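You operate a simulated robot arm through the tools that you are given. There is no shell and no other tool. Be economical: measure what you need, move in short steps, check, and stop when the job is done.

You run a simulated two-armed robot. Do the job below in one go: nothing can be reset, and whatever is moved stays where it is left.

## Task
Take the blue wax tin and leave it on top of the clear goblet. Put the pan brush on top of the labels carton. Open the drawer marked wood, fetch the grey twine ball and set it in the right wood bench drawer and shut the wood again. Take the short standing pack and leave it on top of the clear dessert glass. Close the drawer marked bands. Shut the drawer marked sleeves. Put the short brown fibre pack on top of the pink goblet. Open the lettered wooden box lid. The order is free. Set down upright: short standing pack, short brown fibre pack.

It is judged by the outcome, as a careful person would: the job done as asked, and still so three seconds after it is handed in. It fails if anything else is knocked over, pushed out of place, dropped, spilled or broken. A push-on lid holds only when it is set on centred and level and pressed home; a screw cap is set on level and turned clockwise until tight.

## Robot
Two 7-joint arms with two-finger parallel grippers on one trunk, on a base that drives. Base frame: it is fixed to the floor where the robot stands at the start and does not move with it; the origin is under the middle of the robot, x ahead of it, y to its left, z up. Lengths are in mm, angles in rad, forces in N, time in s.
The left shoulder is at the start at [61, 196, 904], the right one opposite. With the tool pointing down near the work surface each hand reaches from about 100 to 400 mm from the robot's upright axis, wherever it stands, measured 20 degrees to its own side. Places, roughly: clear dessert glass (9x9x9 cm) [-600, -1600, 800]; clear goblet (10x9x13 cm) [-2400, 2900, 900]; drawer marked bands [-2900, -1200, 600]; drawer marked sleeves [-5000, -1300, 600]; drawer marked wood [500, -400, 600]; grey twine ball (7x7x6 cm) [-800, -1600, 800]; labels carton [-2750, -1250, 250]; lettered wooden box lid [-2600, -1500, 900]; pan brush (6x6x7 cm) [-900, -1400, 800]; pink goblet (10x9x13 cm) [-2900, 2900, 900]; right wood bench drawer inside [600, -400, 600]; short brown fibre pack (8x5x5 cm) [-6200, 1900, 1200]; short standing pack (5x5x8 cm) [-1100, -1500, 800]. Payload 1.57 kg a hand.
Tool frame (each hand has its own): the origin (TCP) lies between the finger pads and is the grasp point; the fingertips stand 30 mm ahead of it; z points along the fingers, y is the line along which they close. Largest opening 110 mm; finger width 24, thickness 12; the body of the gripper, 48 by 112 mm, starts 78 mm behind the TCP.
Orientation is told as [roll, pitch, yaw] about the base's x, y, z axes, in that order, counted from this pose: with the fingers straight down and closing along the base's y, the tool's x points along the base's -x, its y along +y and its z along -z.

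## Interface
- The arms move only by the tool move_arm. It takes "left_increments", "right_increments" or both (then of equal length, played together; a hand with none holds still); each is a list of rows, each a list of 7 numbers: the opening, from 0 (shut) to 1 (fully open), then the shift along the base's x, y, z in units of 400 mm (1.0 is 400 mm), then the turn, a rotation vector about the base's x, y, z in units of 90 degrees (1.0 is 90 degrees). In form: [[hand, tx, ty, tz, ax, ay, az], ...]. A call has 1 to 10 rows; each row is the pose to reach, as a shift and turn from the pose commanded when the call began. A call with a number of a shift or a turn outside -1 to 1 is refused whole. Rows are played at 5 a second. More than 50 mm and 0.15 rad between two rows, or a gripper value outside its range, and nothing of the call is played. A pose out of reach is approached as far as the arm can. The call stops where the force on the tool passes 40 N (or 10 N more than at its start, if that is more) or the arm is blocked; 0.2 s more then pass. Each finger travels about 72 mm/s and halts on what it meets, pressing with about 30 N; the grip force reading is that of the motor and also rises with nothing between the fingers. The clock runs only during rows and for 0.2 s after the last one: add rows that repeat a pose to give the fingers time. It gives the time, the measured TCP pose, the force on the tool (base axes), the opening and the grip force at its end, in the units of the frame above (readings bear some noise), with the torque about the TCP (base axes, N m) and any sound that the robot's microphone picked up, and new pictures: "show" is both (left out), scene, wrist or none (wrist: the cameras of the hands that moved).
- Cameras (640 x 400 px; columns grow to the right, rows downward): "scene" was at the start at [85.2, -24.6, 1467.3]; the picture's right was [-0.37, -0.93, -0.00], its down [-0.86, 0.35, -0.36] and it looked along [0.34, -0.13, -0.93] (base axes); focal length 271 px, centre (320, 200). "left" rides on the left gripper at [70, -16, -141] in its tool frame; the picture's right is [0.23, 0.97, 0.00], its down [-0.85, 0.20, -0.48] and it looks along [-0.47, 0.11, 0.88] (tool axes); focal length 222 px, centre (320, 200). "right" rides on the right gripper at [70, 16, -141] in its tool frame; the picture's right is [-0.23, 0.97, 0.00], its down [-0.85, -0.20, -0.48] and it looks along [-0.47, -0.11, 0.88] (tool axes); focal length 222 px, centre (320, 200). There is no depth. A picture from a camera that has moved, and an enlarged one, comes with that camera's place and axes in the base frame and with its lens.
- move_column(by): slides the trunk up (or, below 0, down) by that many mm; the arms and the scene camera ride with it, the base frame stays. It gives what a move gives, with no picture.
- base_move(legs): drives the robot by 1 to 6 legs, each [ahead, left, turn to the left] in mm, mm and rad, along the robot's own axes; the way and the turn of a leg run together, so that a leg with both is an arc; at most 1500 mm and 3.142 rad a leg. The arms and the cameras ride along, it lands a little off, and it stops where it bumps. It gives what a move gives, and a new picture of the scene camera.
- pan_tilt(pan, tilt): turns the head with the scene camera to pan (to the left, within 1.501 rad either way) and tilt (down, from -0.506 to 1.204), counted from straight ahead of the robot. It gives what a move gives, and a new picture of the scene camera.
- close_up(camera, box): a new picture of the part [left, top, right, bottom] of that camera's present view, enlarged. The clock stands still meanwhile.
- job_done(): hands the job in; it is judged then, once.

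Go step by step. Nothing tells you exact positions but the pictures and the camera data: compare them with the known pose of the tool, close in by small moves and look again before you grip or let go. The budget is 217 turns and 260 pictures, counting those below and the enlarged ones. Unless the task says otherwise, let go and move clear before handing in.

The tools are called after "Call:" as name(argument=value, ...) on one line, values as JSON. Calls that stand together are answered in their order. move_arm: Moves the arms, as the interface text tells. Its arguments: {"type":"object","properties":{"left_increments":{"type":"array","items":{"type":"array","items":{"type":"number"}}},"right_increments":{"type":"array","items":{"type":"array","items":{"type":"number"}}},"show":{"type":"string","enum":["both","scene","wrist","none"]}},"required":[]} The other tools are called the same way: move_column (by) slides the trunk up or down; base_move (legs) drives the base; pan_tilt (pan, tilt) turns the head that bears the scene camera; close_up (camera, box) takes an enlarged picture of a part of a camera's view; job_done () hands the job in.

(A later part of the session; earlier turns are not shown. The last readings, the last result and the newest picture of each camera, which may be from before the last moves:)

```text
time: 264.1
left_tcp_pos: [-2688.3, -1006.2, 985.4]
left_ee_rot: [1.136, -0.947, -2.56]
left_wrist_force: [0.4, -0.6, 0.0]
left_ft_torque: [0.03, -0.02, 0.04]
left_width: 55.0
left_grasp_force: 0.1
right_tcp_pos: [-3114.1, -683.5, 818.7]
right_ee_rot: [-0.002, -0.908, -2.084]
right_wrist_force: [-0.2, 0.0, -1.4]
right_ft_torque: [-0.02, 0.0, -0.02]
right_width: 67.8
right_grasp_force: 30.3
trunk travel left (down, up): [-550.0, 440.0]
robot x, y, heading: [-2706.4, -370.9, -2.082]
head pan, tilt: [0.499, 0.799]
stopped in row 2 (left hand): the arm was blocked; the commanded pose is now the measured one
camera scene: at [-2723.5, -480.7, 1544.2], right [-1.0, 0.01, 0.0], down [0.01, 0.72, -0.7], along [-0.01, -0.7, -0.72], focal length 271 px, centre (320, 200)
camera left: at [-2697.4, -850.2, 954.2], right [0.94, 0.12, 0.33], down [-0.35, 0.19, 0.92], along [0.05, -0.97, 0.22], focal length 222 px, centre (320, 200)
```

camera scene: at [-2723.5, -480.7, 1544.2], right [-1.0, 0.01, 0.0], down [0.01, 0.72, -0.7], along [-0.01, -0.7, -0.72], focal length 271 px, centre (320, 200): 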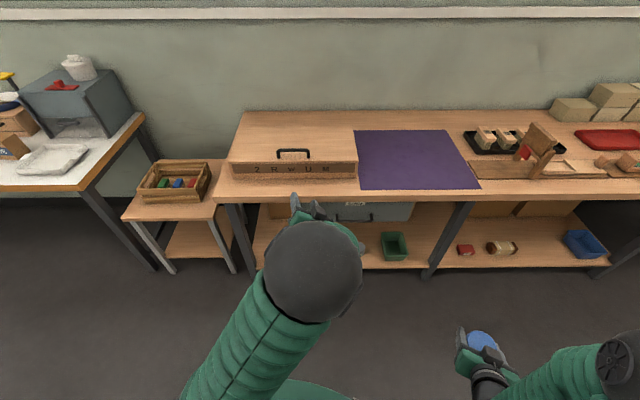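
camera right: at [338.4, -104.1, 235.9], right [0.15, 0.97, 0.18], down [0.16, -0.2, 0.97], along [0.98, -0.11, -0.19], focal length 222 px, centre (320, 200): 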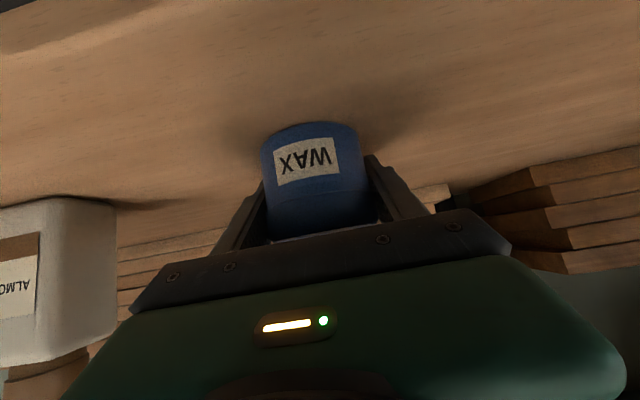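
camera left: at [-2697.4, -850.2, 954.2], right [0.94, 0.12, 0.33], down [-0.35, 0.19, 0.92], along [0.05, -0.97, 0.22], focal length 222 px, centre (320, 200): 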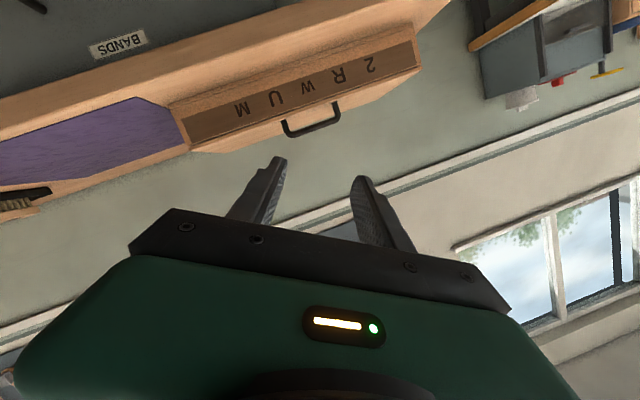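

The wrist twists too far while the robot stands at an angle. I turn the base to face the wall squarely and finish rolling the hand there.

Call:
base_move(legs=[[0, 0, 0.51]])

Call:
move_arm(left_increments=[[0.5, -0.03, 0, -0.01, 0.0089, -0.0658, -0.05], [0.5, -0.06, 0, -0.02, 0.0178, -0.1316, -0.1], [0.5, -0.1, 0, -0.03, 0.0267, -0.1974, -0.15], [0.5, -0.13, 0, -0.04, 0.0356, -0.2632, -0.2], [0.5, -0.16, 0, -0.05, 0.0445, -0.329, -0.25], [0.5, -0.2, 0, -0.06, 0.0534, -0.3948, -0.3], [0.5, -0.23, 0, -0.07, 0.0623, -0.4606, -0.35], [0.5, -0.26, 0, -0.08, 0.0712, -0.5264, -0.4], [0.5, -0.29, 0, -0.09, 0.08, -0.592, -0.45], [0.5, -0.32, 0, -0.1, 0.089, -0.658, -0.5]], show="wrist")

```text
time: 266.0
left_tcp_pos: [-2381.6, -916.3, 984.6]
left_ee_rot: [1.135, -0.943, -2.053]
left_wrist_force: [0.0, 0.3, 0.0]
left_ft_torque: [-0.02, -0.02, -0.02]
left_width: 54.8
left_grasp_force: 0.0
right_tcp_pos: [-2909.7, -842.9, 817.7]
right_ee_rot: [0.001, -0.906, -1.573]
right_wrist_force: [0.5, -0.4, -1.9]
right_ft_torque: [-0.03, 0.01, 0.01]
right_width: 67.9
right_grasp_force: 30.3
trunk travel left (down, up): [-550.0, 440.0]
robot x, y, heading: [-2709.9, -373.3, -1.574]
head pan, tilt: [0.499, 0.799]
camera scene: at [-2669.1, -475.2, 1544.9], right [-0.88, -0.48, 0.0], down [-0.34, 0.63, -0.7], along [0.33, -0.61, -0.72], focal length 271 px, centre (320, 200)
```

scene: 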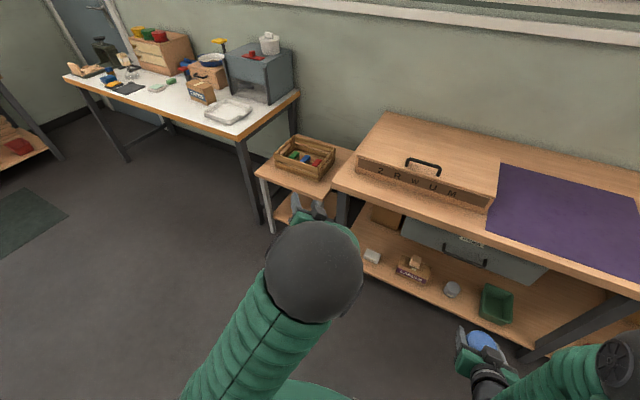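

```text
time: 267.1
left_tcp_pos: [-2413.1, -916.5, 1021.0]
left_ee_rot: [1.611, -0.712, -2.669]
left_wrist_force: [0.4, 0.3, -0.2]
left_ft_torque: [0.01, 0.02, -0.02]
left_width: 54.8
left_grasp_force: 0.0
right_tcp_pos: [-2909.6, -841.8, 817.9]
right_ee_rot: [-0.003, -0.911, -1.575]
right_wrist_force: [-0.3, 0.6, -1.1]
right_ft_torque: [-0.02, 0.0, 0.02]
right_width: 68.2
right_grasp_force: 30.6
trunk travel left (down, up): [-550.0, 440.0]
robot x, y, heading: [-2707.9, -369.5, -1.571]
head pan, tilt: [0.499, 0.799]
stopped in row 5 (left hand): the arm was blocked; the commanded pose is now the measured one
camera left: at [-2442.2, -772.6, 958.5], right [0.7, 0.4, 0.59], down [-0.69, 0.19, 0.7], along [0.17, -0.9, 0.41], focal length 222 px, centre (320, 200)
```

left: 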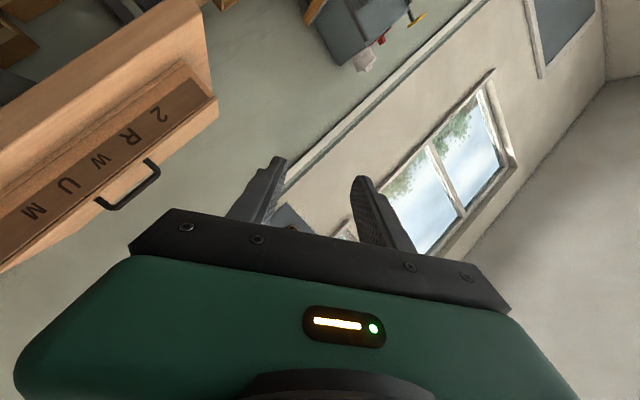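

It progresses. I continue, more slowly and reaching further out, toward level with vertical closing.

Call:
move_arm(left_increments=[[0.5, -0.02, -0.03, -0.02, 0.0127, -0.0437, -0.03], [0.5, -0.04, -0.06, -0.04, 0.0254, -0.0875, -0.06], [0.5, -0.06, -0.09, -0.06, 0.038, -0.131, -0.09], [0.5, -0.08, -0.12, -0.08, 0.051, -0.175, -0.12], [0.5, -0.1, -0.15, -0.1, 0.0635, -0.219, -0.15], [0.5, -0.12, -0.18, -0.12, 0.076, -0.2625, -0.18], [0.5, -0.14, -0.21, -0.14, 0.089, -0.306, -0.21], [0.5, -0.16, -0.24, -0.16, 0.1016, -0.35, -0.24], [0.5, -0.18, -0.27, -0.18, 0.114, -0.394, -0.27], [0.5, -0.2, -0.3, -0.2, 0.127, -0.4375, -0.301]], show="wrist")

```text
time: 269.3
left_tcp_pos: [-2500.5, -1036.2, 940.3]
left_ee_rot: [1.556, 0.003, 3.124]
left_wrist_force: [0.3, 0.6, -0.2]
left_ft_torque: [0.01, -0.02, -0.01]
left_width: 54.9
left_grasp_force: 0.0
right_tcp_pos: [-2909.6, -841.4, 820.6]
right_ee_rot: [-0.001, -0.91, -1.575]
right_wrist_force: [-0.7, -0.2, -1.9]
right_ft_torque: [-0.01, 0.03, 0.02]
right_width: 67.7
right_grasp_force: 30.1
trunk travel left (down, up): [-550.0, 440.0]
robot x, y, heading: [-2709.2, -372.4, -1.57]
head pan, tilt: [0.499, 0.799]
camera left: at [-2426.7, -896.0, 924.3], right [0.22, -0.02, 0.97], down [-0.85, 0.49, 0.2], along [-0.48, -0.87, 0.1], focal length 222 px, centre (320, 200)
```

left: 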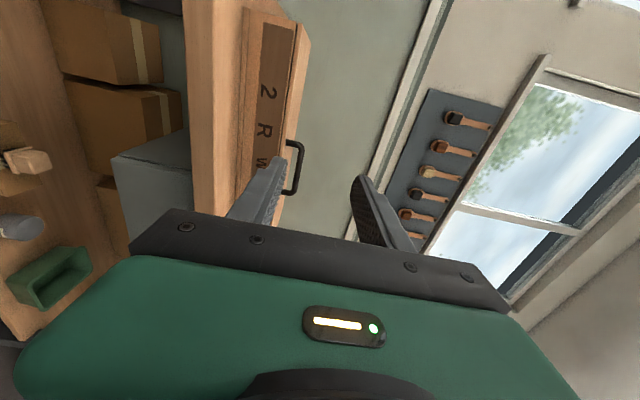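

The hand is level with vertical closing. The handle bar is at about [-2612, -1390, 915]. I drive closer and set the height to 925.

Call:
base_move(legs=[[240, -112, 0]])

Call:
move_arm(left_increments=[[0.5, 0, 0, -0.02, 0, 0, 0], [0.5, 0, 0, -0.035, 0, 0, 0]], show="wrist")

```text
time: 271.2
left_tcp_pos: [-2608.1, -1276.9, 940.8]
left_ee_rot: [1.557, -0.003, 3.125]
left_wrist_force: [0.4, 0.2, -0.5]
left_ft_torque: [-0.02, 0.0, 0.0]
left_width: 55.2
left_grasp_force: 0.0
right_tcp_pos: [-3019.8, -1082.0, 822.5]
right_ee_rot: [-0.005, -0.912, -1.568]
right_wrist_force: [0.4, -0.5, -2.3]
right_ft_torque: [-0.01, 0.0, -0.01]
right_width: 68.0
right_grasp_force: 30.1
trunk travel left (down, up): [-550.0, 440.0]
robot x, y, heading: [-2820.9, -609.2, -1.57]
head pan, tilt: [0.499, 0.799]
camera scene: at [-2775.9, -715.6, 1545.1], right [-0.88, -0.48, 0.0], down [-0.35, 0.63, -0.69], along [0.33, -0.61, -0.72], focal length 271 px, centre (320, 200)
```

scene: 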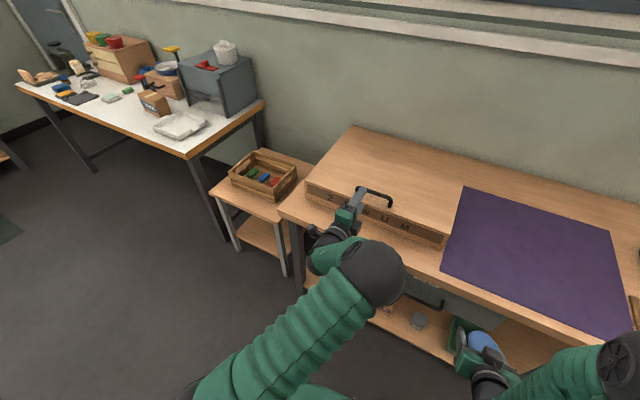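

```text
time: 271.8
left_tcp_pos: [-2611.2, -1276.3, 926.7]
left_ee_rot: [1.562, -0.002, 3.126]
left_wrist_force: [-0.1, -0.5, 0.2]
left_ft_torque: [-0.01, 0.04, -0.02]
left_width: 54.8
left_grasp_force: 0.0
right_tcp_pos: [-3021.2, -1083.4, 821.3]
right_ee_rot: [-0.003, -0.915, -1.57]
right_wrist_force: [0.2, 0.2, -2.2]
right_ft_torque: [-0.03, 0.06, -0.03]
right_width: 67.6
right_grasp_force: 29.8
trunk travel left (down, up): [-550.0, 440.0]
robot x, y, heading: [-2820.5, -604.9, -1.571]
head pan, tilt: [0.499, 0.799]
camera left: at [-2537.6, -1135.3, 911.4], right [0.23, -0.01, 0.97], down [-0.85, 0.49, 0.21], along [-0.48, -0.87, 0.1], focal length 222 px, centre (320, 200)
```

left: 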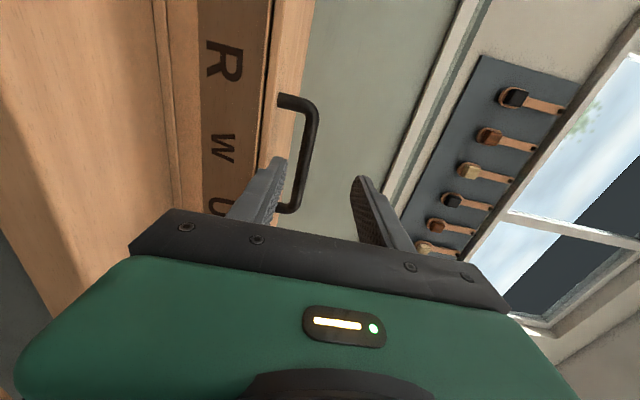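

The bar is at z about 908, x -2565 to -2705. I centre on it and advance.

Call:
move_arm(left_increments=[[0.5, -0.05, -0.06, -0.006, 0, 0, 0], [0.5, -0.06, -0.14, -0.006, 0, 0, 0], [0.5, -0.06, -0.2, -0.006, 0, 0, 0], [0.5, -0.06, -0.25, -0.006, 0, 0, 0]], show="wrist")

```text
time: 272.8
left_tcp_pos: [-2635.0, -1375.2, 924.5]
left_ee_rot: [1.558, 0.001, 3.126]
left_wrist_force: [0.0, -0.8, -0.1]
left_ft_torque: [-0.01, -0.01, 0.0]
left_width: 54.9
left_grasp_force: 0.1
right_tcp_pos: [-3021.8, -1084.6, 821.4]
right_ee_rot: [-0.003, -0.917, -1.572]
right_wrist_force: [-0.4, 0.1, -0.6]
right_ft_torque: [-0.02, 0.01, -0.02]
right_width: 68.0
right_grasp_force: 30.1
trunk travel left (down, up): [-550.0, 440.0]
robot x, y, heading: [-2817.7, -609.7, -1.569]
head pan, tilt: [0.499, 0.799]
camera left: at [-2562.2, -1234.9, 908.6], right [0.23, -0.02, 0.97], down [-0.85, 0.49, 0.21], along [-0.48, -0.87, 0.1], focal length 222 px, centre (320, 200)
```

left: 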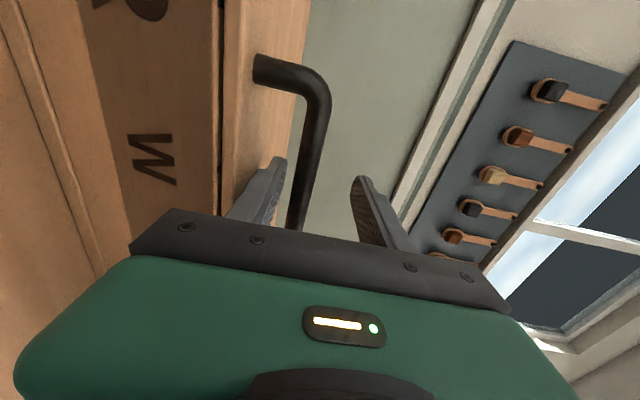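

The bar (y about -1387) lies between the fingers. I lower while closing so the grip is centred on it.

Call:
move_arm(left_increments=[[0.4, 0, -0.01, -0.01, 0, 0, 0], [0.3, 0, -0.01, -0.025, 0, 0, 0], [0.22, 0, -0.01, -0.036, 0, 0, 0], [0.1, 0, -0.01, -0.038, 0, 0, 0], [0, 0, -0.01, -0.038, 0, 0, 0], [0, 0, -0.01, -0.038, 0, 0, 0]], show="wrist")

```text
time: 274.2
left_tcp_pos: [-2635.0, -1379.8, 909.4]
left_ee_rot: [1.561, -0.001, 3.125]
left_wrist_force: [-2.1, 1.9, 0.9]
left_ft_torque: [-0.02, 0.66, 0.04]
left_width: 13.9
left_grasp_force: 30.1
right_tcp_pos: [-3022.7, -1083.1, 821.2]
right_ee_rot: [-0.001, -0.917, -1.575]
right_wrist_force: [-0.3, 0.3, -1.5]
right_ft_torque: [-0.01, 0.02, -0.01]
right_width: 68.1
right_grasp_force: 30.3
trunk travel left (down, up): [-550.0, 440.0]
robot x, y, heading: [-2819.9, -606.7, -1.57]
head pan, tilt: [0.499, 0.799]
camera left: at [-2562.5, -1239.1, 894.2], right [0.23, -0.01, 0.97], down [-0.85, 0.49, 0.21], along [-0.48, -0.87, 0.1], focal length 222 px, centre (320, 200)
```

left: 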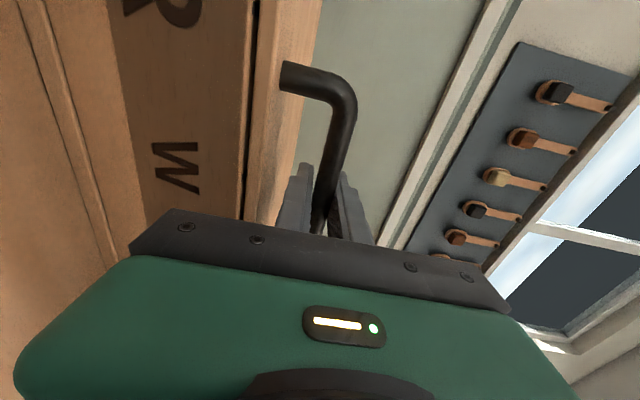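

Gripped the bar (13.9 mm). I lift the lid along its hinge arc (hinge taken at y -1611, z 865), tilting the hand along.

Call:
move_arm(left_increments=[[0, 0, -0.012, 0.049, -0.028, 0, 0], [0, 0, -0.0275, 0.096, -0.056, 0, 0], [0, 0, -0.047, 0.1415, -0.083, 0, 0], [0, 0, -0.071, 0.185, -0.111, 0, 0], [0, 0, -0.098, 0.227, -0.139, 0, 0], [0, 0, -0.129, 0.266, -0.167, 0, 0], [0, 0, -0.163, 0.302, -0.194, 0, 0], [0, 0, -0.2, 0.335, -0.222, 0, 0]], show="both")

```text
time: 275.3
left_tcp_pos: [-2634.3, -1402.2, 976.5]
left_ee_rot: [1.718, 0.001, 3.127]
left_wrist_force: [1.3, 20.8, -2.0]
left_ft_torque: [2.31, 0.63, -1.3]
left_width: 13.5
left_grasp_force: 30.1
right_tcp_pos: [-3023.0, -1081.3, 825.0]
right_ee_rot: [-0.001, -0.925, -1.572]
right_wrist_force: [-0.2, 0.0, -1.0]
right_ft_torque: [-0.02, 0.0, 0.0]
right_width: 67.8
right_grasp_force: 30.6
trunk travel left (down, up): [-550.0, 440.0]
robot x, y, heading: [-2819.7, -610.3, -1.569]
head pan, tilt: [0.499, 0.799]
stopped in row 5 (left hand): the force on the tool passed its limit at 53 N (the readings are from after the stop); the commanded pose is now the measured one
camera scene: at [-2780.8, -710.8, 1545.3], right [-0.88, -0.48, 0.0], down [-0.34, 0.63, -0.7], along [0.33, -0.61, -0.72], focal length 271 px, centre (320, 200)
camera left: at [-2562.8, -1266.3, 939.3], right [0.23, 0.14, 0.96], down [-0.85, 0.51, 0.13], along [-0.48, -0.85, 0.23], focal length 222 px, centre (320, 200)
```

scene: 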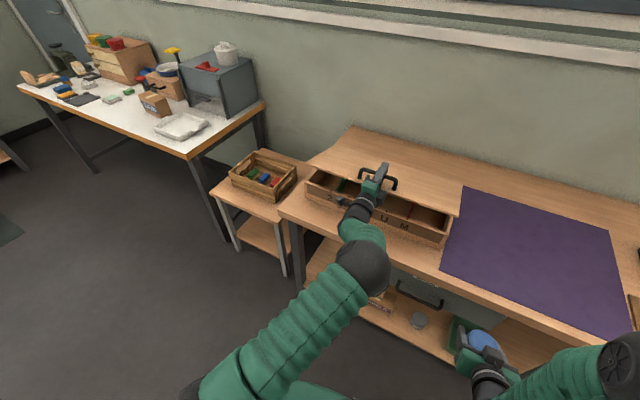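
left: 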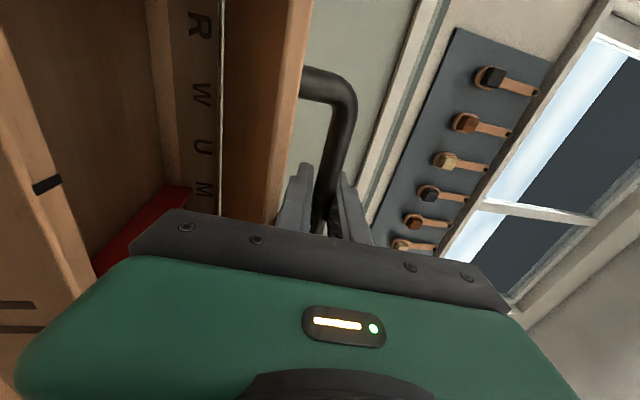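

The lid is rising (about 17°). The resistance indicates a larger radius; I refit the hinge at y -1640 and continue.

Call:
move_arm(left_increments=[[0, 0, -0.022, 0.049, -0.03, 0, 0], [0, 0, -0.052, 0.096, -0.065, 0, 0], [0, 0, -0.086, 0.1405, -0.105, 0, 0], [0, 0, -0.124, 0.1815, -0.145, 0, 0], [0, 0, -0.165, 0.219, -0.185, 0, 0], [0, 0, -0.209, 0.253, -0.225, 0, 0], [0, 0, -0.256, 0.283, -0.265, 0, 0], [0, 0, -0.306, 0.308, -0.305, 0, 0]], show="scene")

```text
time: 275.6
left_tcp_pos: [-2634.2, -1402.7, 977.6]
left_ee_rot: [1.715, 0.001, 3.128]
left_wrist_force: [-0.1, 24.6, 0.9]
left_ft_torque: [2.02, 0.53, -1.21]
left_width: 13.6
left_grasp_force: 29.9
right_tcp_pos: [-3022.2, -1080.1, 825.8]
right_ee_rot: [0.0, -0.927, -1.574]
right_wrist_force: [-0.6, 0.2, -2.6]
right_ft_torque: [-0.04, 0.02, -0.02]
right_width: 68.0
right_grasp_force: 30.6
trunk travel left (down, up): [-550.0, 440.0]
robot x, y, heading: [-2820.8, -608.5, -1.571]
head pan, tilt: [0.499, 0.799]
stopped in row 1 (left hand): the force on the tool passed its limit at 49 N (the readings are from after the stop); the commanded pose is now the measured one
camera scene: at [-2781.1, -708.8, 1545.5], right [-0.88, -0.48, 0.0], down [-0.34, 0.63, -0.7], along [0.33, -0.61, -0.72], focal length 271 px, centre (320, 200)
```

scene: 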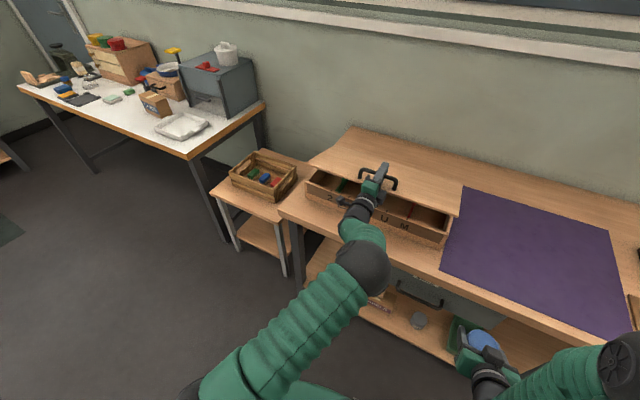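

The gripper body meets the lid's front edge when held level. I lower the lid again, release, and will regrip with the hand pitched down 45°, which keeps clear through the whole arc.

Call:
move_arm(left_increments=[[0, 0, 0.012, -0.02, 0.01, 0, 0], [0, 0, 0.025, -0.06, 0.03, 0, 0], [0, 0, 0.04, -0.11, 0.06, 0, 0], [0, 0, 0.053, -0.155, 0.085, 0, 0], [0, 0, 0.057, -0.171, 0.098, 0, 0], [0.15, 0, 0.057, -0.168, 0.098, 0, 0], [0.3, 0, 0.057, -0.155, 0.098, 0, 0], [0.3, 0, 0.057, -0.155, 0.098, 0, 0], [0.3, 0, 0.15, -0.155, 0.098, 0, 0], [0.3, 0, 0.26, -0.14, 0.098, 0, 0]], show="scene")

```text
time: 277.8
left_tcp_pos: [-2633.7, -1302.2, 919.1]
left_ee_rot: [1.562, 0.003, 3.13]
left_wrist_force: [-0.4, 0.6, 1.3]
left_ft_torque: [-0.02, -0.01, -0.01]
left_width: 32.8
left_grasp_force: 0.0
right_tcp_pos: [-3022.1, -1083.1, 824.4]
right_ee_rot: [0.0, -0.927, -1.572]
right_wrist_force: [0.2, 0.4, -1.3]
right_ft_torque: [-0.06, 0.01, 0.03]
right_width: 68.1
right_grasp_force: 29.9
trunk travel left (down, up): [-550.0, 440.0]
robot x, y, heading: [-2817.3, -607.6, -1.573]
head pan, tilt: [0.499, 0.799]
camera scene: at [-2781.6, -713.8, 1544.5], right [-0.88, -0.48, 0.0], down [-0.34, 0.63, -0.7], along [0.33, -0.61, -0.72], focal length 271 px, centre (320, 200)
```

scene: 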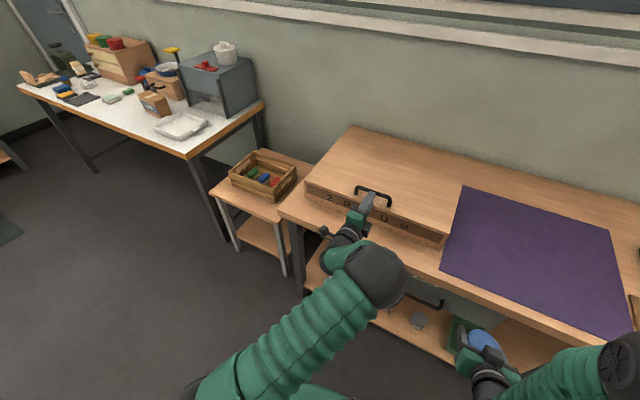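

Lid is down again. I raise the trunk, pitch the left hand down 45° while retracting it, then drive closer to the bench.

Call:
move_column(by=120)

Call:
move_arm(left_increments=[[0.3, 0, 0.06, 0, 0.08, 0, 0], [0.3, 0, 0.12, 0, 0.16, 0, 0], [0.3, 0, 0.19, 0, 0.24, 0, 0], [0.3, 0, 0.26, 0, 0.32, 0, 0], [0.3, 0, 0.33, 0, 0.4, 0, 0], [0.3, 0, 0.4, 0, 0.48, 0, 0], [0.3, 0, 0.4, 0, 0.505, 0, 0]], show="none")

Call:
base_move(legs=[[215, 0, 0]])

Call:
close_up(camera="left", box=[0, 0, 640, 400])

```text
time: 279.3
left_tcp_pos: [-2635.2, -1303.8, 1043.9]
left_ee_rot: [1.564, -0.003, 3.128]
left_wrist_force: [0.6, 0.3, 0.6]
left_ft_torque: [0.06, -0.01, 0.02]
left_width: 33.3
left_grasp_force: 0.1
right_tcp_pos: [-3021.2, -1084.8, 945.7]
right_ee_rot: [0.001, -0.927, -1.573]
right_wrist_force: [-0.1, -0.1, -2.2]
right_ft_torque: [-0.02, -0.02, -0.02]
right_width: 67.9
right_grasp_force: 30.1
trunk travel left (down, up): [-670.0, 320.0]
robot x, y, heading: [-2818.3, -606.4, -1.571]
head pan, tilt: [0.499, 0.799]
```

```text
time: 280.9
left_tcp_pos: [-2637.2, -1144.9, 1040.0]
left_ee_rot: [0.765, -0.009, 3.131]
left_wrist_force: [-0.1, -0.5, 0.5]
left_ft_torque: [-0.01, -0.05, -0.01]
left_width: 33.2
left_grasp_force: 0.1
right_tcp_pos: [-3022.7, -1085.0, 942.4]
right_ee_rot: [-0.002, -0.923, -1.569]
right_wrist_force: [-1.0, 0.3, -1.8]
right_ft_torque: [-0.05, 0.03, -0.02]
right_width: 68.0
right_grasp_force: 30.1
trunk travel left (down, up): [-670.0, 320.0]
robot x, y, heading: [-2818.1, -608.9, -1.562]
head pan, tilt: [0.499, 0.799]
```

```text
time: 282.6
left_tcp_pos: [-2632.9, -1355.3, 1041.4]
left_ee_rot: [0.769, -0.012, 3.137]
left_wrist_force: [0.6, 0.1, -0.7]
left_ft_torque: [0.01, 0.01, 0.03]
left_width: 32.9
left_grasp_force: 0.1
right_tcp_pos: [-3020.1, -1297.1, 944.5]
right_ee_rot: [-0.004, -0.926, -1.567]
right_wrist_force: [1.0, 0.1, -1.8]
right_ft_torque: [-0.02, -0.02, 0.01]
right_width: 67.9
right_grasp_force: 29.9
trunk travel left (down, up): [-670.0, 320.0]
robot x, y, heading: [-2818.1, -817.6, -1.562]
head pan, tilt: [0.499, 0.799]
camera scene: at [-2779.6, -925.3, 1665.1], right [-0.88, -0.48, 0.0], down [-0.35, 0.63, -0.7], along [0.34, -0.61, -0.72], focal length 271 px, centre (320, 200)
```

scene: 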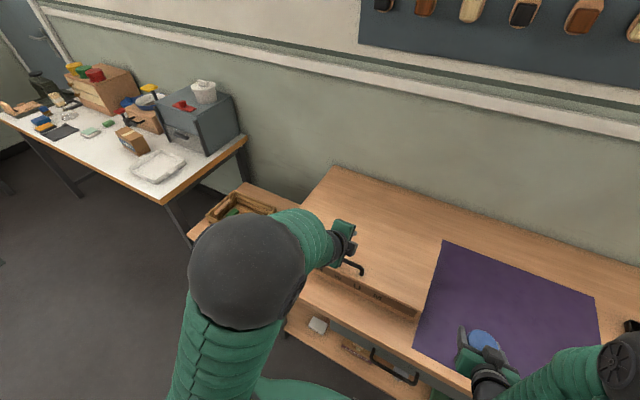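

```text
1.00 times, centred on (320, 200) of left (not enlarged: the box is as wide or as high as the picture)
camera zoom: at [-2561.9, -1244.8, 1129.2], right [0.23, -0.7, 0.68], down [-0.85, 0.19, 0.49], along [-0.48, -0.69, -0.55], focal length 222 px, centre (320, 200)
```

zoom: 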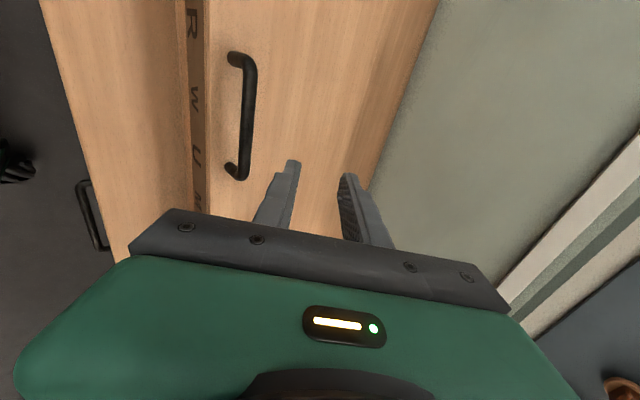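

Handle clearly seen. I move to a pre-grasp point above-front of the bar, then advance along the 45° line.

Call:
move_arm(left_increments=[[0.3, -0.005, 0.02, -0.1, 0, 0, 0], [0.3, -0.005, 0.033, -0.2, 0, 0, 0], [0.3, -0.005, 0.02, -0.235, 0, 0, 0], [0.3, -0.005, -0.015, -0.27, 0, 0, 0]], show="wrist")

```text
time: 283.6
left_tcp_pos: [-2635.4, -1363.0, 930.1]
left_ee_rot: [0.77, -0.01, 3.136]
left_wrist_force: [-0.8, 2.2, -0.6]
left_ft_torque: [0.07, 0.01, 0.02]
left_width: 35.1
left_grasp_force: 1.7
right_tcp_pos: [-3019.2, -1298.7, 944.8]
right_ee_rot: [-0.001, -0.929, -1.566]
right_wrist_force: [0.5, 0.1, -0.8]
right_ft_torque: [0.0, 0.01, 0.04]
right_width: 67.9
right_grasp_force: 29.5
trunk travel left (down, up): [-670.0, 320.0]
robot x, y, heading: [-2818.1, -823.9, -1.567]
head pan, tilt: [0.499, 0.799]
camera left: at [-2564.5, -1252.0, 1019.5], right [0.23, -0.7, 0.67], down [-0.85, 0.19, 0.49], along [-0.47, -0.69, -0.55], focal length 222 px, centre (320, 200)
```

left: 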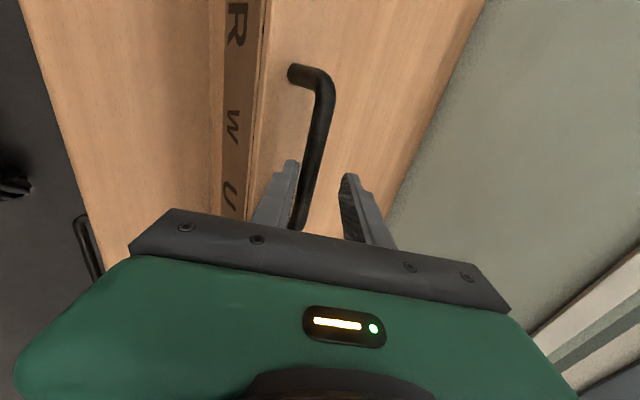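

The bar is between the fingers, nearer the lower one. I shift down 11 mm and close.

Call:
move_arm(left_increments=[[0.3, 0, 0.014, -0.014, 0, 0, 0], [0.3, 0, 0.002, -0.027, 0, 0, 0], [0.15, 0, 0.002, -0.027, 0, 0, 0], [0, 0, 0.002, -0.027, 0, 0, 0], [0, 0, 0.002, -0.027, 0, 0, 0]], show="none")

```text
time: 284.8
left_tcp_pos: [-2635.8, -1360.3, 920.9]
left_ee_rot: [0.769, -0.011, 3.136]
left_wrist_force: [0.1, 5.4, -1.3]
left_ft_torque: [0.18, 0.2, 0.21]
left_width: 13.8
left_grasp_force: 29.7
right_tcp_pos: [-3019.5, -1298.4, 945.4]
right_ee_rot: [-0.003, -0.928, -1.569]
right_wrist_force: [0.1, -0.4, -2.0]
right_ft_torque: [-0.01, 0.01, -0.05]
right_width: 67.9
right_grasp_force: 29.9
trunk travel left (down, up): [-670.0, 320.0]
robot x, y, heading: [-2822.5, -824.9, -1.566]
head pan, tilt: [0.499, 0.799]
```

Grip is good. I raise the lid along the arc with constant hand orientation to about 48°.

Call:
move_arm(left_increments=[[0, 0, -0.0135, 0.066, 0, 0, 0], [0, 0, -0.0335, 0.13, 0, 0, 0], [0, 0, -0.06, 0.191, 0, 0, 0], [0, 0, -0.093, 0.249, 0, 0, 0], [0, 0, -0.132, 0.304, 0, 0, 0], [0, 0, -0.1765, 0.354, 0, 0, 0], [0, 0, -0.226, 0.399, 0, 0, 0], [0, 0, -0.28, 0.439, 0, 0, 0]], show="scene")

```text
time: 286.6
left_tcp_pos: [-2633.8, -1477.1, 1093.5]
left_ee_rot: [0.76, -0.012, 3.138]
left_wrist_force: [-4.4, -12.1, -24.1]
left_ft_torque: [0.12, 0.63, 0.39]
left_width: 13.9
left_grasp_force: 30.5
right_tcp_pos: [-3019.6, -1306.4, 944.7]
right_ee_rot: [-0.001, -0.932, -1.566]
right_wrist_force: [0.0, -0.6, -1.1]
right_ft_torque: [0.01, 0.02, -0.01]
right_width: 67.8
right_grasp_force: 29.8
trunk travel left (down, up): [-670.0, 320.0]
robot x, y, heading: [-2820.1, -822.0, -1.561]
head pan, tilt: [0.499, 0.799]
camera scene: at [-2779.3, -940.5, 1663.8], right [-0.88, -0.48, 0.0], down [-0.35, 0.63, -0.69], along [0.34, -0.6, -0.72], focal length 271 px, centre (320, 200)
```

scene: 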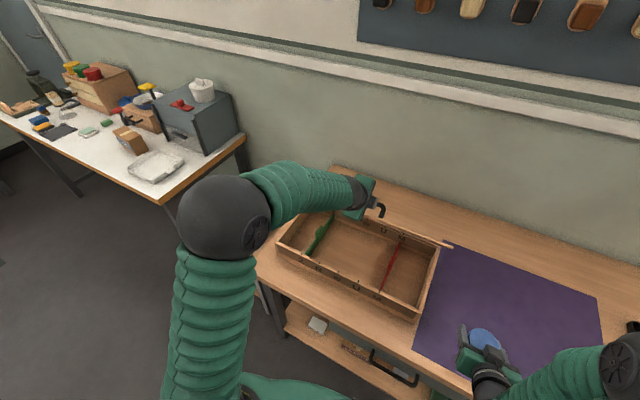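

The lid is at about 50°. Its inward pull says the radius is slightly smaller; I adjust and carry it past vertical.

Call:
move_arm(left_increments=[[0, 0, -0.069, 0.014, 0, 0, 0], [0, 0, -0.127, 0.0365, 0, 0, 0], [0, 0, -0.188, 0.053, 0, 0, 0], [0, 0, -0.25, 0.0625, 0, 0, 0], [0, 0, -0.313, 0.066, 0, 0, 0], [0, 0, -0.3755, 0.0625, 0, 0, 0], [0, 0, -0.4375, 0.053, 0, 0, 0], [0, 0, -0.498, 0.0365, 0, 0, 0]], show="scene")

```text
time: 287.7
left_tcp_pos: [-2634.3, -1566.0, 1123.4]
left_ee_rot: [0.749, -0.003, 3.138]
left_wrist_force: [2.4, 33.6, 27.6]
left_ft_torque: [7.25, 0.7, -1.74]
left_width: 13.5
left_grasp_force: 30.5
right_tcp_pos: [-3018.3, -1289.6, 949.5]
right_ee_rot: [-0.002, -0.933, -1.567]
right_wrist_force: [0.8, 0.4, -1.2]
right_ft_torque: [0.0, -0.01, 0.02]
right_width: 67.5
right_grasp_force: 30.1
trunk travel left (down, up): [-670.0, 320.0]
robot x, y, heading: [-2818.4, -822.6, -1.568]
head pan, tilt: [0.499, 0.799]
stopped in row 5 (left hand): the force on the tool passed its limit at 48 N (the readings are from after the stop); the commanded pose is now the measured one
camera scene: at [-2779.4, -912.9, 1666.5], right [-0.88, -0.48, 0.0], down [-0.35, 0.62, -0.7], along [0.34, -0.62, -0.71], focal length 271 px, centre (320, 200)
```

scene: 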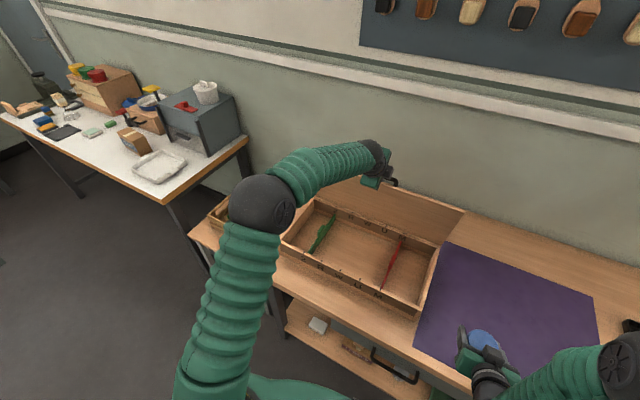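

The fingertips jam against the nearly vertical lid. I loosen slightly (bar stays caged), draw the fingers back 9 mm and close again.

Call:
move_arm(left_increments=[[0.12, 0, 0, 0, 0, 0, 0], [0.2, 0, 0.004, 0.004, 0, 0, 0], [0.2, 0, 0.016, 0.016, 0, 0, 0], [0.1, 0, 0.016, 0.016, 0, 0, 0], [0, 0, 0.016, 0.016, 0, 0, 0], [0, 0, 0.016, 0.016, 0, 0, 0]], show="none")

```text
time: 289.1
left_tcp_pos: [-2634.9, -1564.1, 1124.1]
left_ee_rot: [0.744, -0.005, 3.139]
left_wrist_force: [1.6, 22.3, 7.4]
left_ft_torque: [5.22, -0.8, -0.08]
left_width: 13.3
left_grasp_force: 30.0
right_tcp_pos: [-3018.5, -1294.4, 945.4]
right_ee_rot: [0.0, -0.93, -1.567]
right_wrist_force: [0.1, -0.3, -1.7]
right_ft_torque: [0.0, 0.01, -0.03]
right_width: 67.7
right_grasp_force: 30.2
trunk travel left (down, up): [-670.0, 320.0]
robot x, y, heading: [-2822.3, -823.4, -1.562]
head pan, tilt: [0.499, 0.799]
```

Perhaps the lid has reached its stop. I open the fingers a little (still caging the bar) and look.

Call:
move_arm(left_increments=[[0.15, 0, 0.005, 0.005, 0, 0, 0], [0.3, 0, 0.01, 0.01, 0, 0, 0], [0.3, 0, 0.01, 0.01, 0, 0, 0]], show="wrist")

Call:
close_up(camera="scene", box=[260, 110, 500, 260])

```text
time: 289.9
left_tcp_pos: [-2634.1, -1563.0, 1127.5]
left_ee_rot: [0.749, -0.006, 3.136]
left_wrist_force: [2.6, 8.0, 8.6]
left_ft_torque: [1.61, -0.22, -0.17]
left_width: 33.1
left_grasp_force: 0.1
right_tcp_pos: [-3018.2, -1294.9, 946.3]
right_ee_rot: [-0.001, -0.929, -1.567]
right_wrist_force: [-0.8, 1.2, -1.6]
right_ft_torque: [0.01, 0.02, 0.0]
right_width: 68.0
right_grasp_force: 29.7
trunk travel left (down, up): [-670.0, 320.0]
robot x, y, heading: [-2819.2, -820.1, -1.565]
head pan, tilt: [0.499, 0.799]
camera left: at [-2563.6, -1456.1, 1219.9], right [0.23, -0.71, 0.66], down [-0.85, 0.18, 0.49], along [-0.47, -0.68, -0.57], focal length 222 px, centre (320, 200)
```

left: 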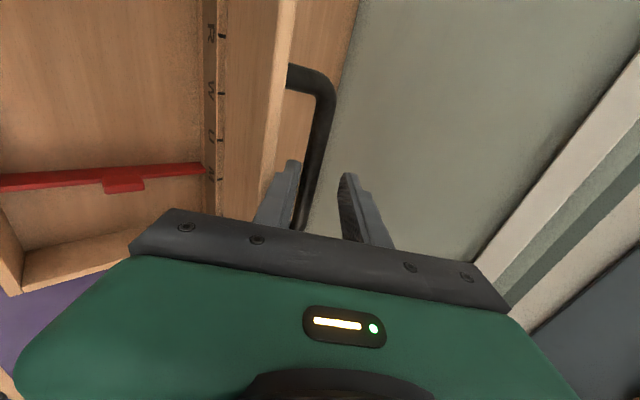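

```text
2.67 times, centred on (380, 185) of scene
camera zoom: at [-2778.7, -924.4, 1665.2], right [-0.88, -0.48, 0.0], down [-0.35, 0.63, -0.7], along [0.34, -0.61, -0.72], focal length 722 px, centre (160, 240)
```

zoom: 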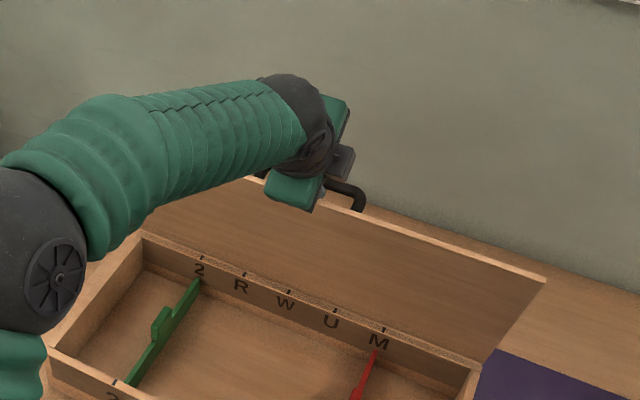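

I see: when open, the handle faces the wall, and the lid edge blocks my slanted fingers. With the bar still caged, I steepen the hand so the fingers run alongside the lid plate.

Call:
move_arm(left_increments=[[0.3, 0, -0.004, 0.004, 0.06, 0, 0], [0.3, 0, -0.008, 0.008, 0.12, 0, 0], [0.3, 0, -0.012, 0.01, 0.18, 0, 0], [0.3, 0, -0.015, 0.012, 0.23, 0, 0]], show="wrist")

```text
time: 290.9
left_tcp_pos: [-2635.9, -1575.5, 1129.4]
left_ee_rot: [0.38, -0.004, 3.135]
left_wrist_force: [-0.6, -0.5, 0.3]
left_ft_torque: [-0.01, -0.01, -0.03]
left_width: 33.9
left_grasp_force: 0.5
right_tcp_pos: [-3018.7, -1302.4, 944.8]
right_ee_rot: [-0.002, -0.931, -1.567]
right_wrist_force: [0.2, -0.6, -1.7]
right_ft_torque: [-0.04, -0.03, 0.0]
right_width: 67.9
right_grasp_force: 30.1
trunk travel left (down, up): [-670.0, 320.0]
robot x, y, heading: [-2816.6, -823.8, -1.564]
head pan, tilt: [0.499, 0.799]
camera left: at [-2564.6, -1506.5, 1253.8], right [0.23, -0.91, 0.36], down [-0.85, 0.0, 0.52], along [-0.47, -0.42, -0.77], focal length 222 px, centre (320, 200)
```

left: 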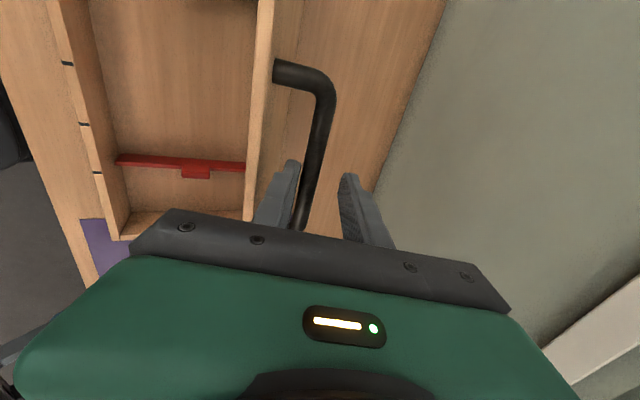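

Now the fingers straddle the bar with zero force. I push the lid on past vertical by driving ahead 50 mm.

Call:
base_move(legs=[[50, 0, 0]])

Call:
close_up(camera="left", box=[0, 0, 640, 400])

```text
time: 291.8
left_tcp_pos: [-2635.5, -1614.3, 1138.4]
left_ee_rot: [0.392, -0.007, 3.14]
left_wrist_force: [-0.5, -0.1, -0.1]
left_ft_torque: [-0.07, -0.02, 0.01]
left_width: 33.0
left_grasp_force: 0.1
right_tcp_pos: [-3020.8, -1343.7, 949.1]
right_ee_rot: [-0.002, -0.934, -1.568]
right_wrist_force: [-0.3, 0.7, -1.7]
right_ft_torque: [-0.06, -0.01, 0.01]
right_width: 67.9
right_grasp_force: 30.5
trunk travel left (down, up): [-670.0, 320.0]
robot x, y, heading: [-2818.0, -873.4, -1.562]
head pan, tilt: [0.499, 0.799]
camera scene: at [-2779.8, -968.2, 1665.7], right [-0.88, -0.48, 0.0], down [-0.35, 0.62, -0.7], along [0.34, -0.61, -0.71], focal length 271 px, centre (320, 200)
```

scene: 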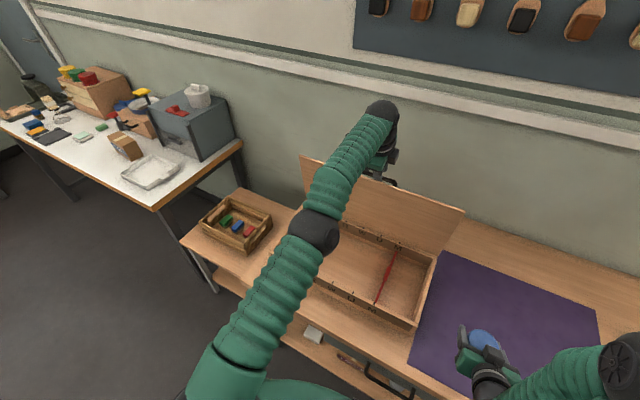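

```text
1.00 times, centred on (320, 200) of left (not enlarged: the box is as wide or as high as the picture)
camera zoom: at [-2564.2, -1545.5, 1260.8], right [0.23, -0.9, 0.37], down [-0.85, 0.0, 0.52], along [-0.47, -0.43, -0.77], focal length 222 px, centre (320, 200)
```

zoom: 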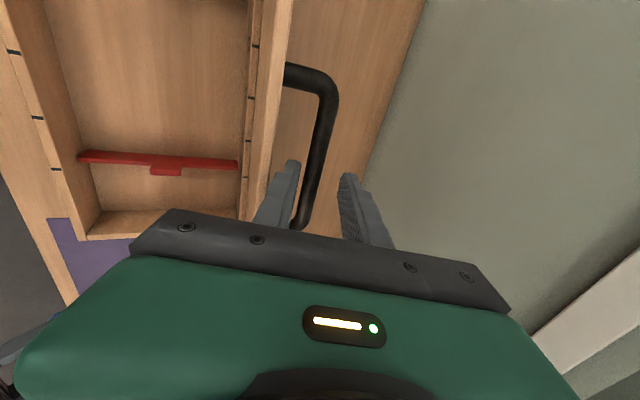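

The lid is about vertical and forces stay zero. I go another 45 mm.

Call:
base_move(legs=[[45, 0, 0]])

Call:
close_up(camera="left", box=[0, 0, 640, 400])

```text
time: 292.7
left_tcp_pos: [-2634.4, -1663.5, 1135.0]
left_ee_rot: [0.384, -0.007, 3.137]
left_wrist_force: [1.2, 12.7, 6.9]
left_ft_torque: [3.93, 0.39, 0.27]
left_width: 41.5
left_grasp_force: 4.8
right_tcp_pos: [-3019.7, -1392.9, 946.1]
right_ee_rot: [-0.001, -0.936, -1.567]
right_wrist_force: [-0.9, -0.4, -1.5]
right_ft_torque: [0.01, 0.0, -0.01]
right_width: 68.0
right_grasp_force: 30.3
trunk travel left (down, up): [-670.0, 320.0]
robot x, y, heading: [-2817.3, -918.5, -1.569]
head pan, tilt: [0.499, 0.799]
camera scene: at [-2778.9, -1021.3, 1664.9], right [-0.88, -0.48, 0.0], down [-0.35, 0.63, -0.7], along [0.34, -0.61, -0.72], focal length 271 px, centre (320, 200)
```

scene: 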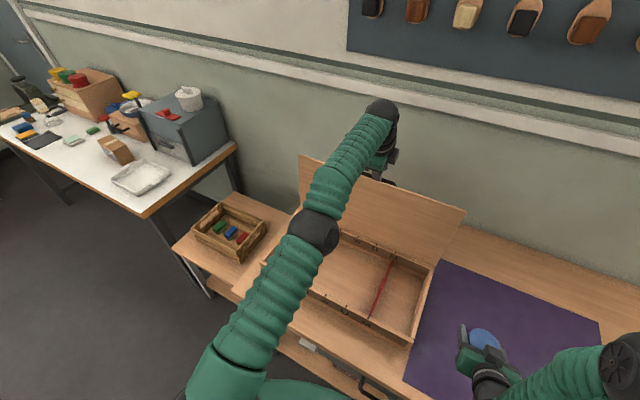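

```text
1.00 times, centred on (320, 200) of left (not enlarged: the box is as wide or as high as the picture)
camera zoom: at [-2563.9, -1595.9, 1257.9], right [0.23, -0.9, 0.36], down [-0.85, 0.0, 0.52], along [-0.47, -0.43, -0.77], focal length 222 px, centre (320, 200)
```

zoom: 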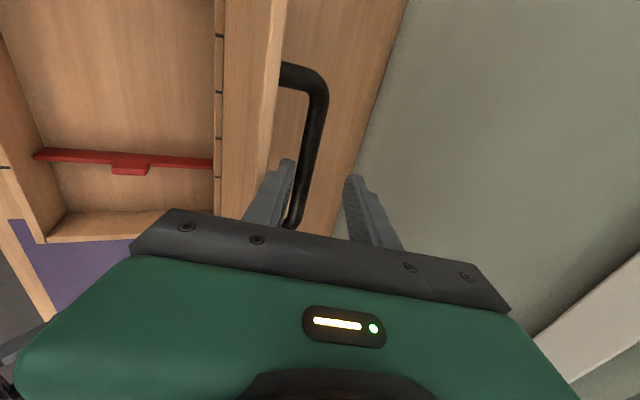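

The lid now leans back past vertical. I relieve slightly and withdraw the fingers straight up with the trunk.

Call:
move_arm(left_increments=[[0.3, 0, 0.008, 0, 0, 0, 0], [0.3, 0, 0.012, 0, 0, 0, 0]], show="none")

Call:
move_column(by=110)

Call:
pan_tilt(pan=0.4, tilt=0.9)

```text
time: 293.3
left_tcp_pos: [-2634.8, -1659.9, 1134.8]
left_ee_rot: [0.382, -0.008, 3.137]
left_wrist_force: [0.1, 3.7, -4.8]
left_ft_torque: [1.08, 0.34, 0.12]
left_width: 38.6
left_grasp_force: 3.6
right_tcp_pos: [-3019.7, -1396.0, 948.7]
right_ee_rot: [-0.001, -0.941, -1.569]
right_wrist_force: [-0.3, 0.5, -1.6]
right_ft_torque: [0.0, -0.01, -0.02]
right_width: 68.1
right_grasp_force: 29.6
trunk travel left (down, up): [-670.0, 320.0]
robot x, y, heading: [-2818.8, -914.3, -1.566]
head pan, tilt: [0.499, 0.799]
```

```text
time: 294.7
left_tcp_pos: [-2633.5, -1660.7, 1244.9]
left_ee_rot: [0.384, -0.007, 3.139]
left_wrist_force: [-0.1, 0.7, -0.3]
left_ft_torque: [0.01, 0.01, -0.03]
left_width: 33.0
left_grasp_force: 0.0
right_tcp_pos: [-3019.1, -1395.0, 1058.3]
right_ee_rot: [-0.002, -0.941, -1.567]
right_wrist_force: [0.1, 0.1, -1.5]
right_ft_torque: [-0.03, 0.03, -0.01]
right_width: 67.8
right_grasp_force: 30.0
trunk travel left (down, up): [-780.0, 210.0]
robot x, y, heading: [-2817.9, -919.0, -1.566]
head pan, tilt: [0.499, 0.799]
```

```text
time: 295.4
left_tcp_pos: [-2633.9, -1660.9, 1245.6]
left_ee_rot: [0.383, -0.008, 3.138]
left_wrist_force: [0.2, 0.0, 0.1]
left_ft_torque: [0.04, -0.01, 0.05]
left_width: 33.2
left_grasp_force: 0.1
right_tcp_pos: [-3017.7, -1396.0, 1058.6]
right_ee_rot: [-0.002, -0.942, -1.568]
right_wrist_force: [0.1, 0.2, -2.0]
right_ft_torque: [-0.06, 0.0, 0.0]
right_width: 68.0
right_grasp_force: 30.0
trunk travel left (down, up): [-780.0, 210.0]
robot x, y, heading: [-2816.5, -913.5, -1.571]
head pan, tilt: [0.4, 0.901]
camera scene: at [-2788.4, -1022.7, 1766.9], right [-0.92, -0.39, 0.0], down [-0.31, 0.72, -0.62], along [0.24, -0.57, -0.79], focal length 271 px, centre (320, 200)
```

scene: 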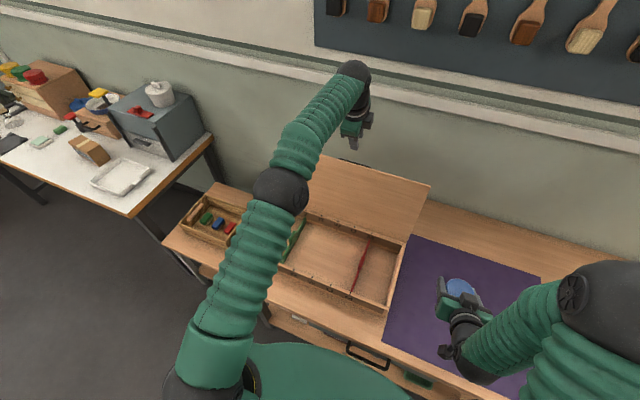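

The lid stays open on its own. I back away and head for the SLEEVES drawer further along.

Call:
base_move(legs=[[-420, 0, 0], [0, -1050, 0], [0, -1050, 0]])

```text
time: 308.0
left_tcp_pos: [-4720.3, -1249.5, 1245.1]
left_ee_rot: [0.384, -0.009, -3.123]
left_wrist_force: [0.1, -0.2, 0.2]
left_ft_torque: [-0.01, 0.03, -0.04]
left_width: 33.0
left_grasp_force: 0.1
right_tcp_pos: [-5109.2, -992.1, 1057.6]
right_ee_rot: [-0.006, -0.942, -1.543]
right_wrist_force: [-0.5, 0.2, -1.2]
right_ft_torque: [0.0, -0.01, -0.03]
right_width: 68.0
right_grasp_force: 30.0
trunk travel left (down, up): [-780.0, 210.0]
robot x, y, heading: [-4921.1, -510.1, -1.545]
head pan, tilt: [0.4, 0.901]
camera scene: at [-4884.7, -614.7, 1766.8], right [-0.91, -0.41, 0.0], down [-0.32, 0.72, -0.62], along [0.25, -0.56, -0.79], focal length 271 px, centre (320, 200)
```

scene: 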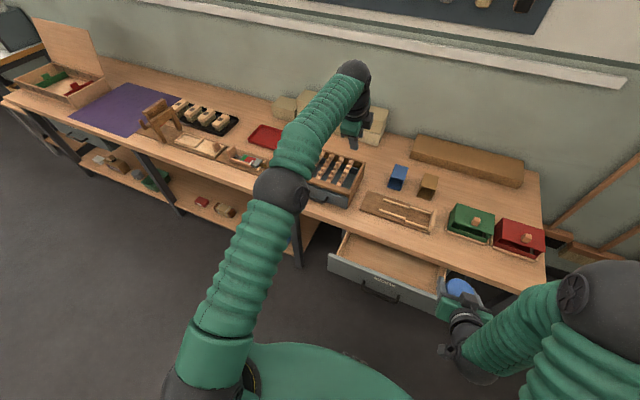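

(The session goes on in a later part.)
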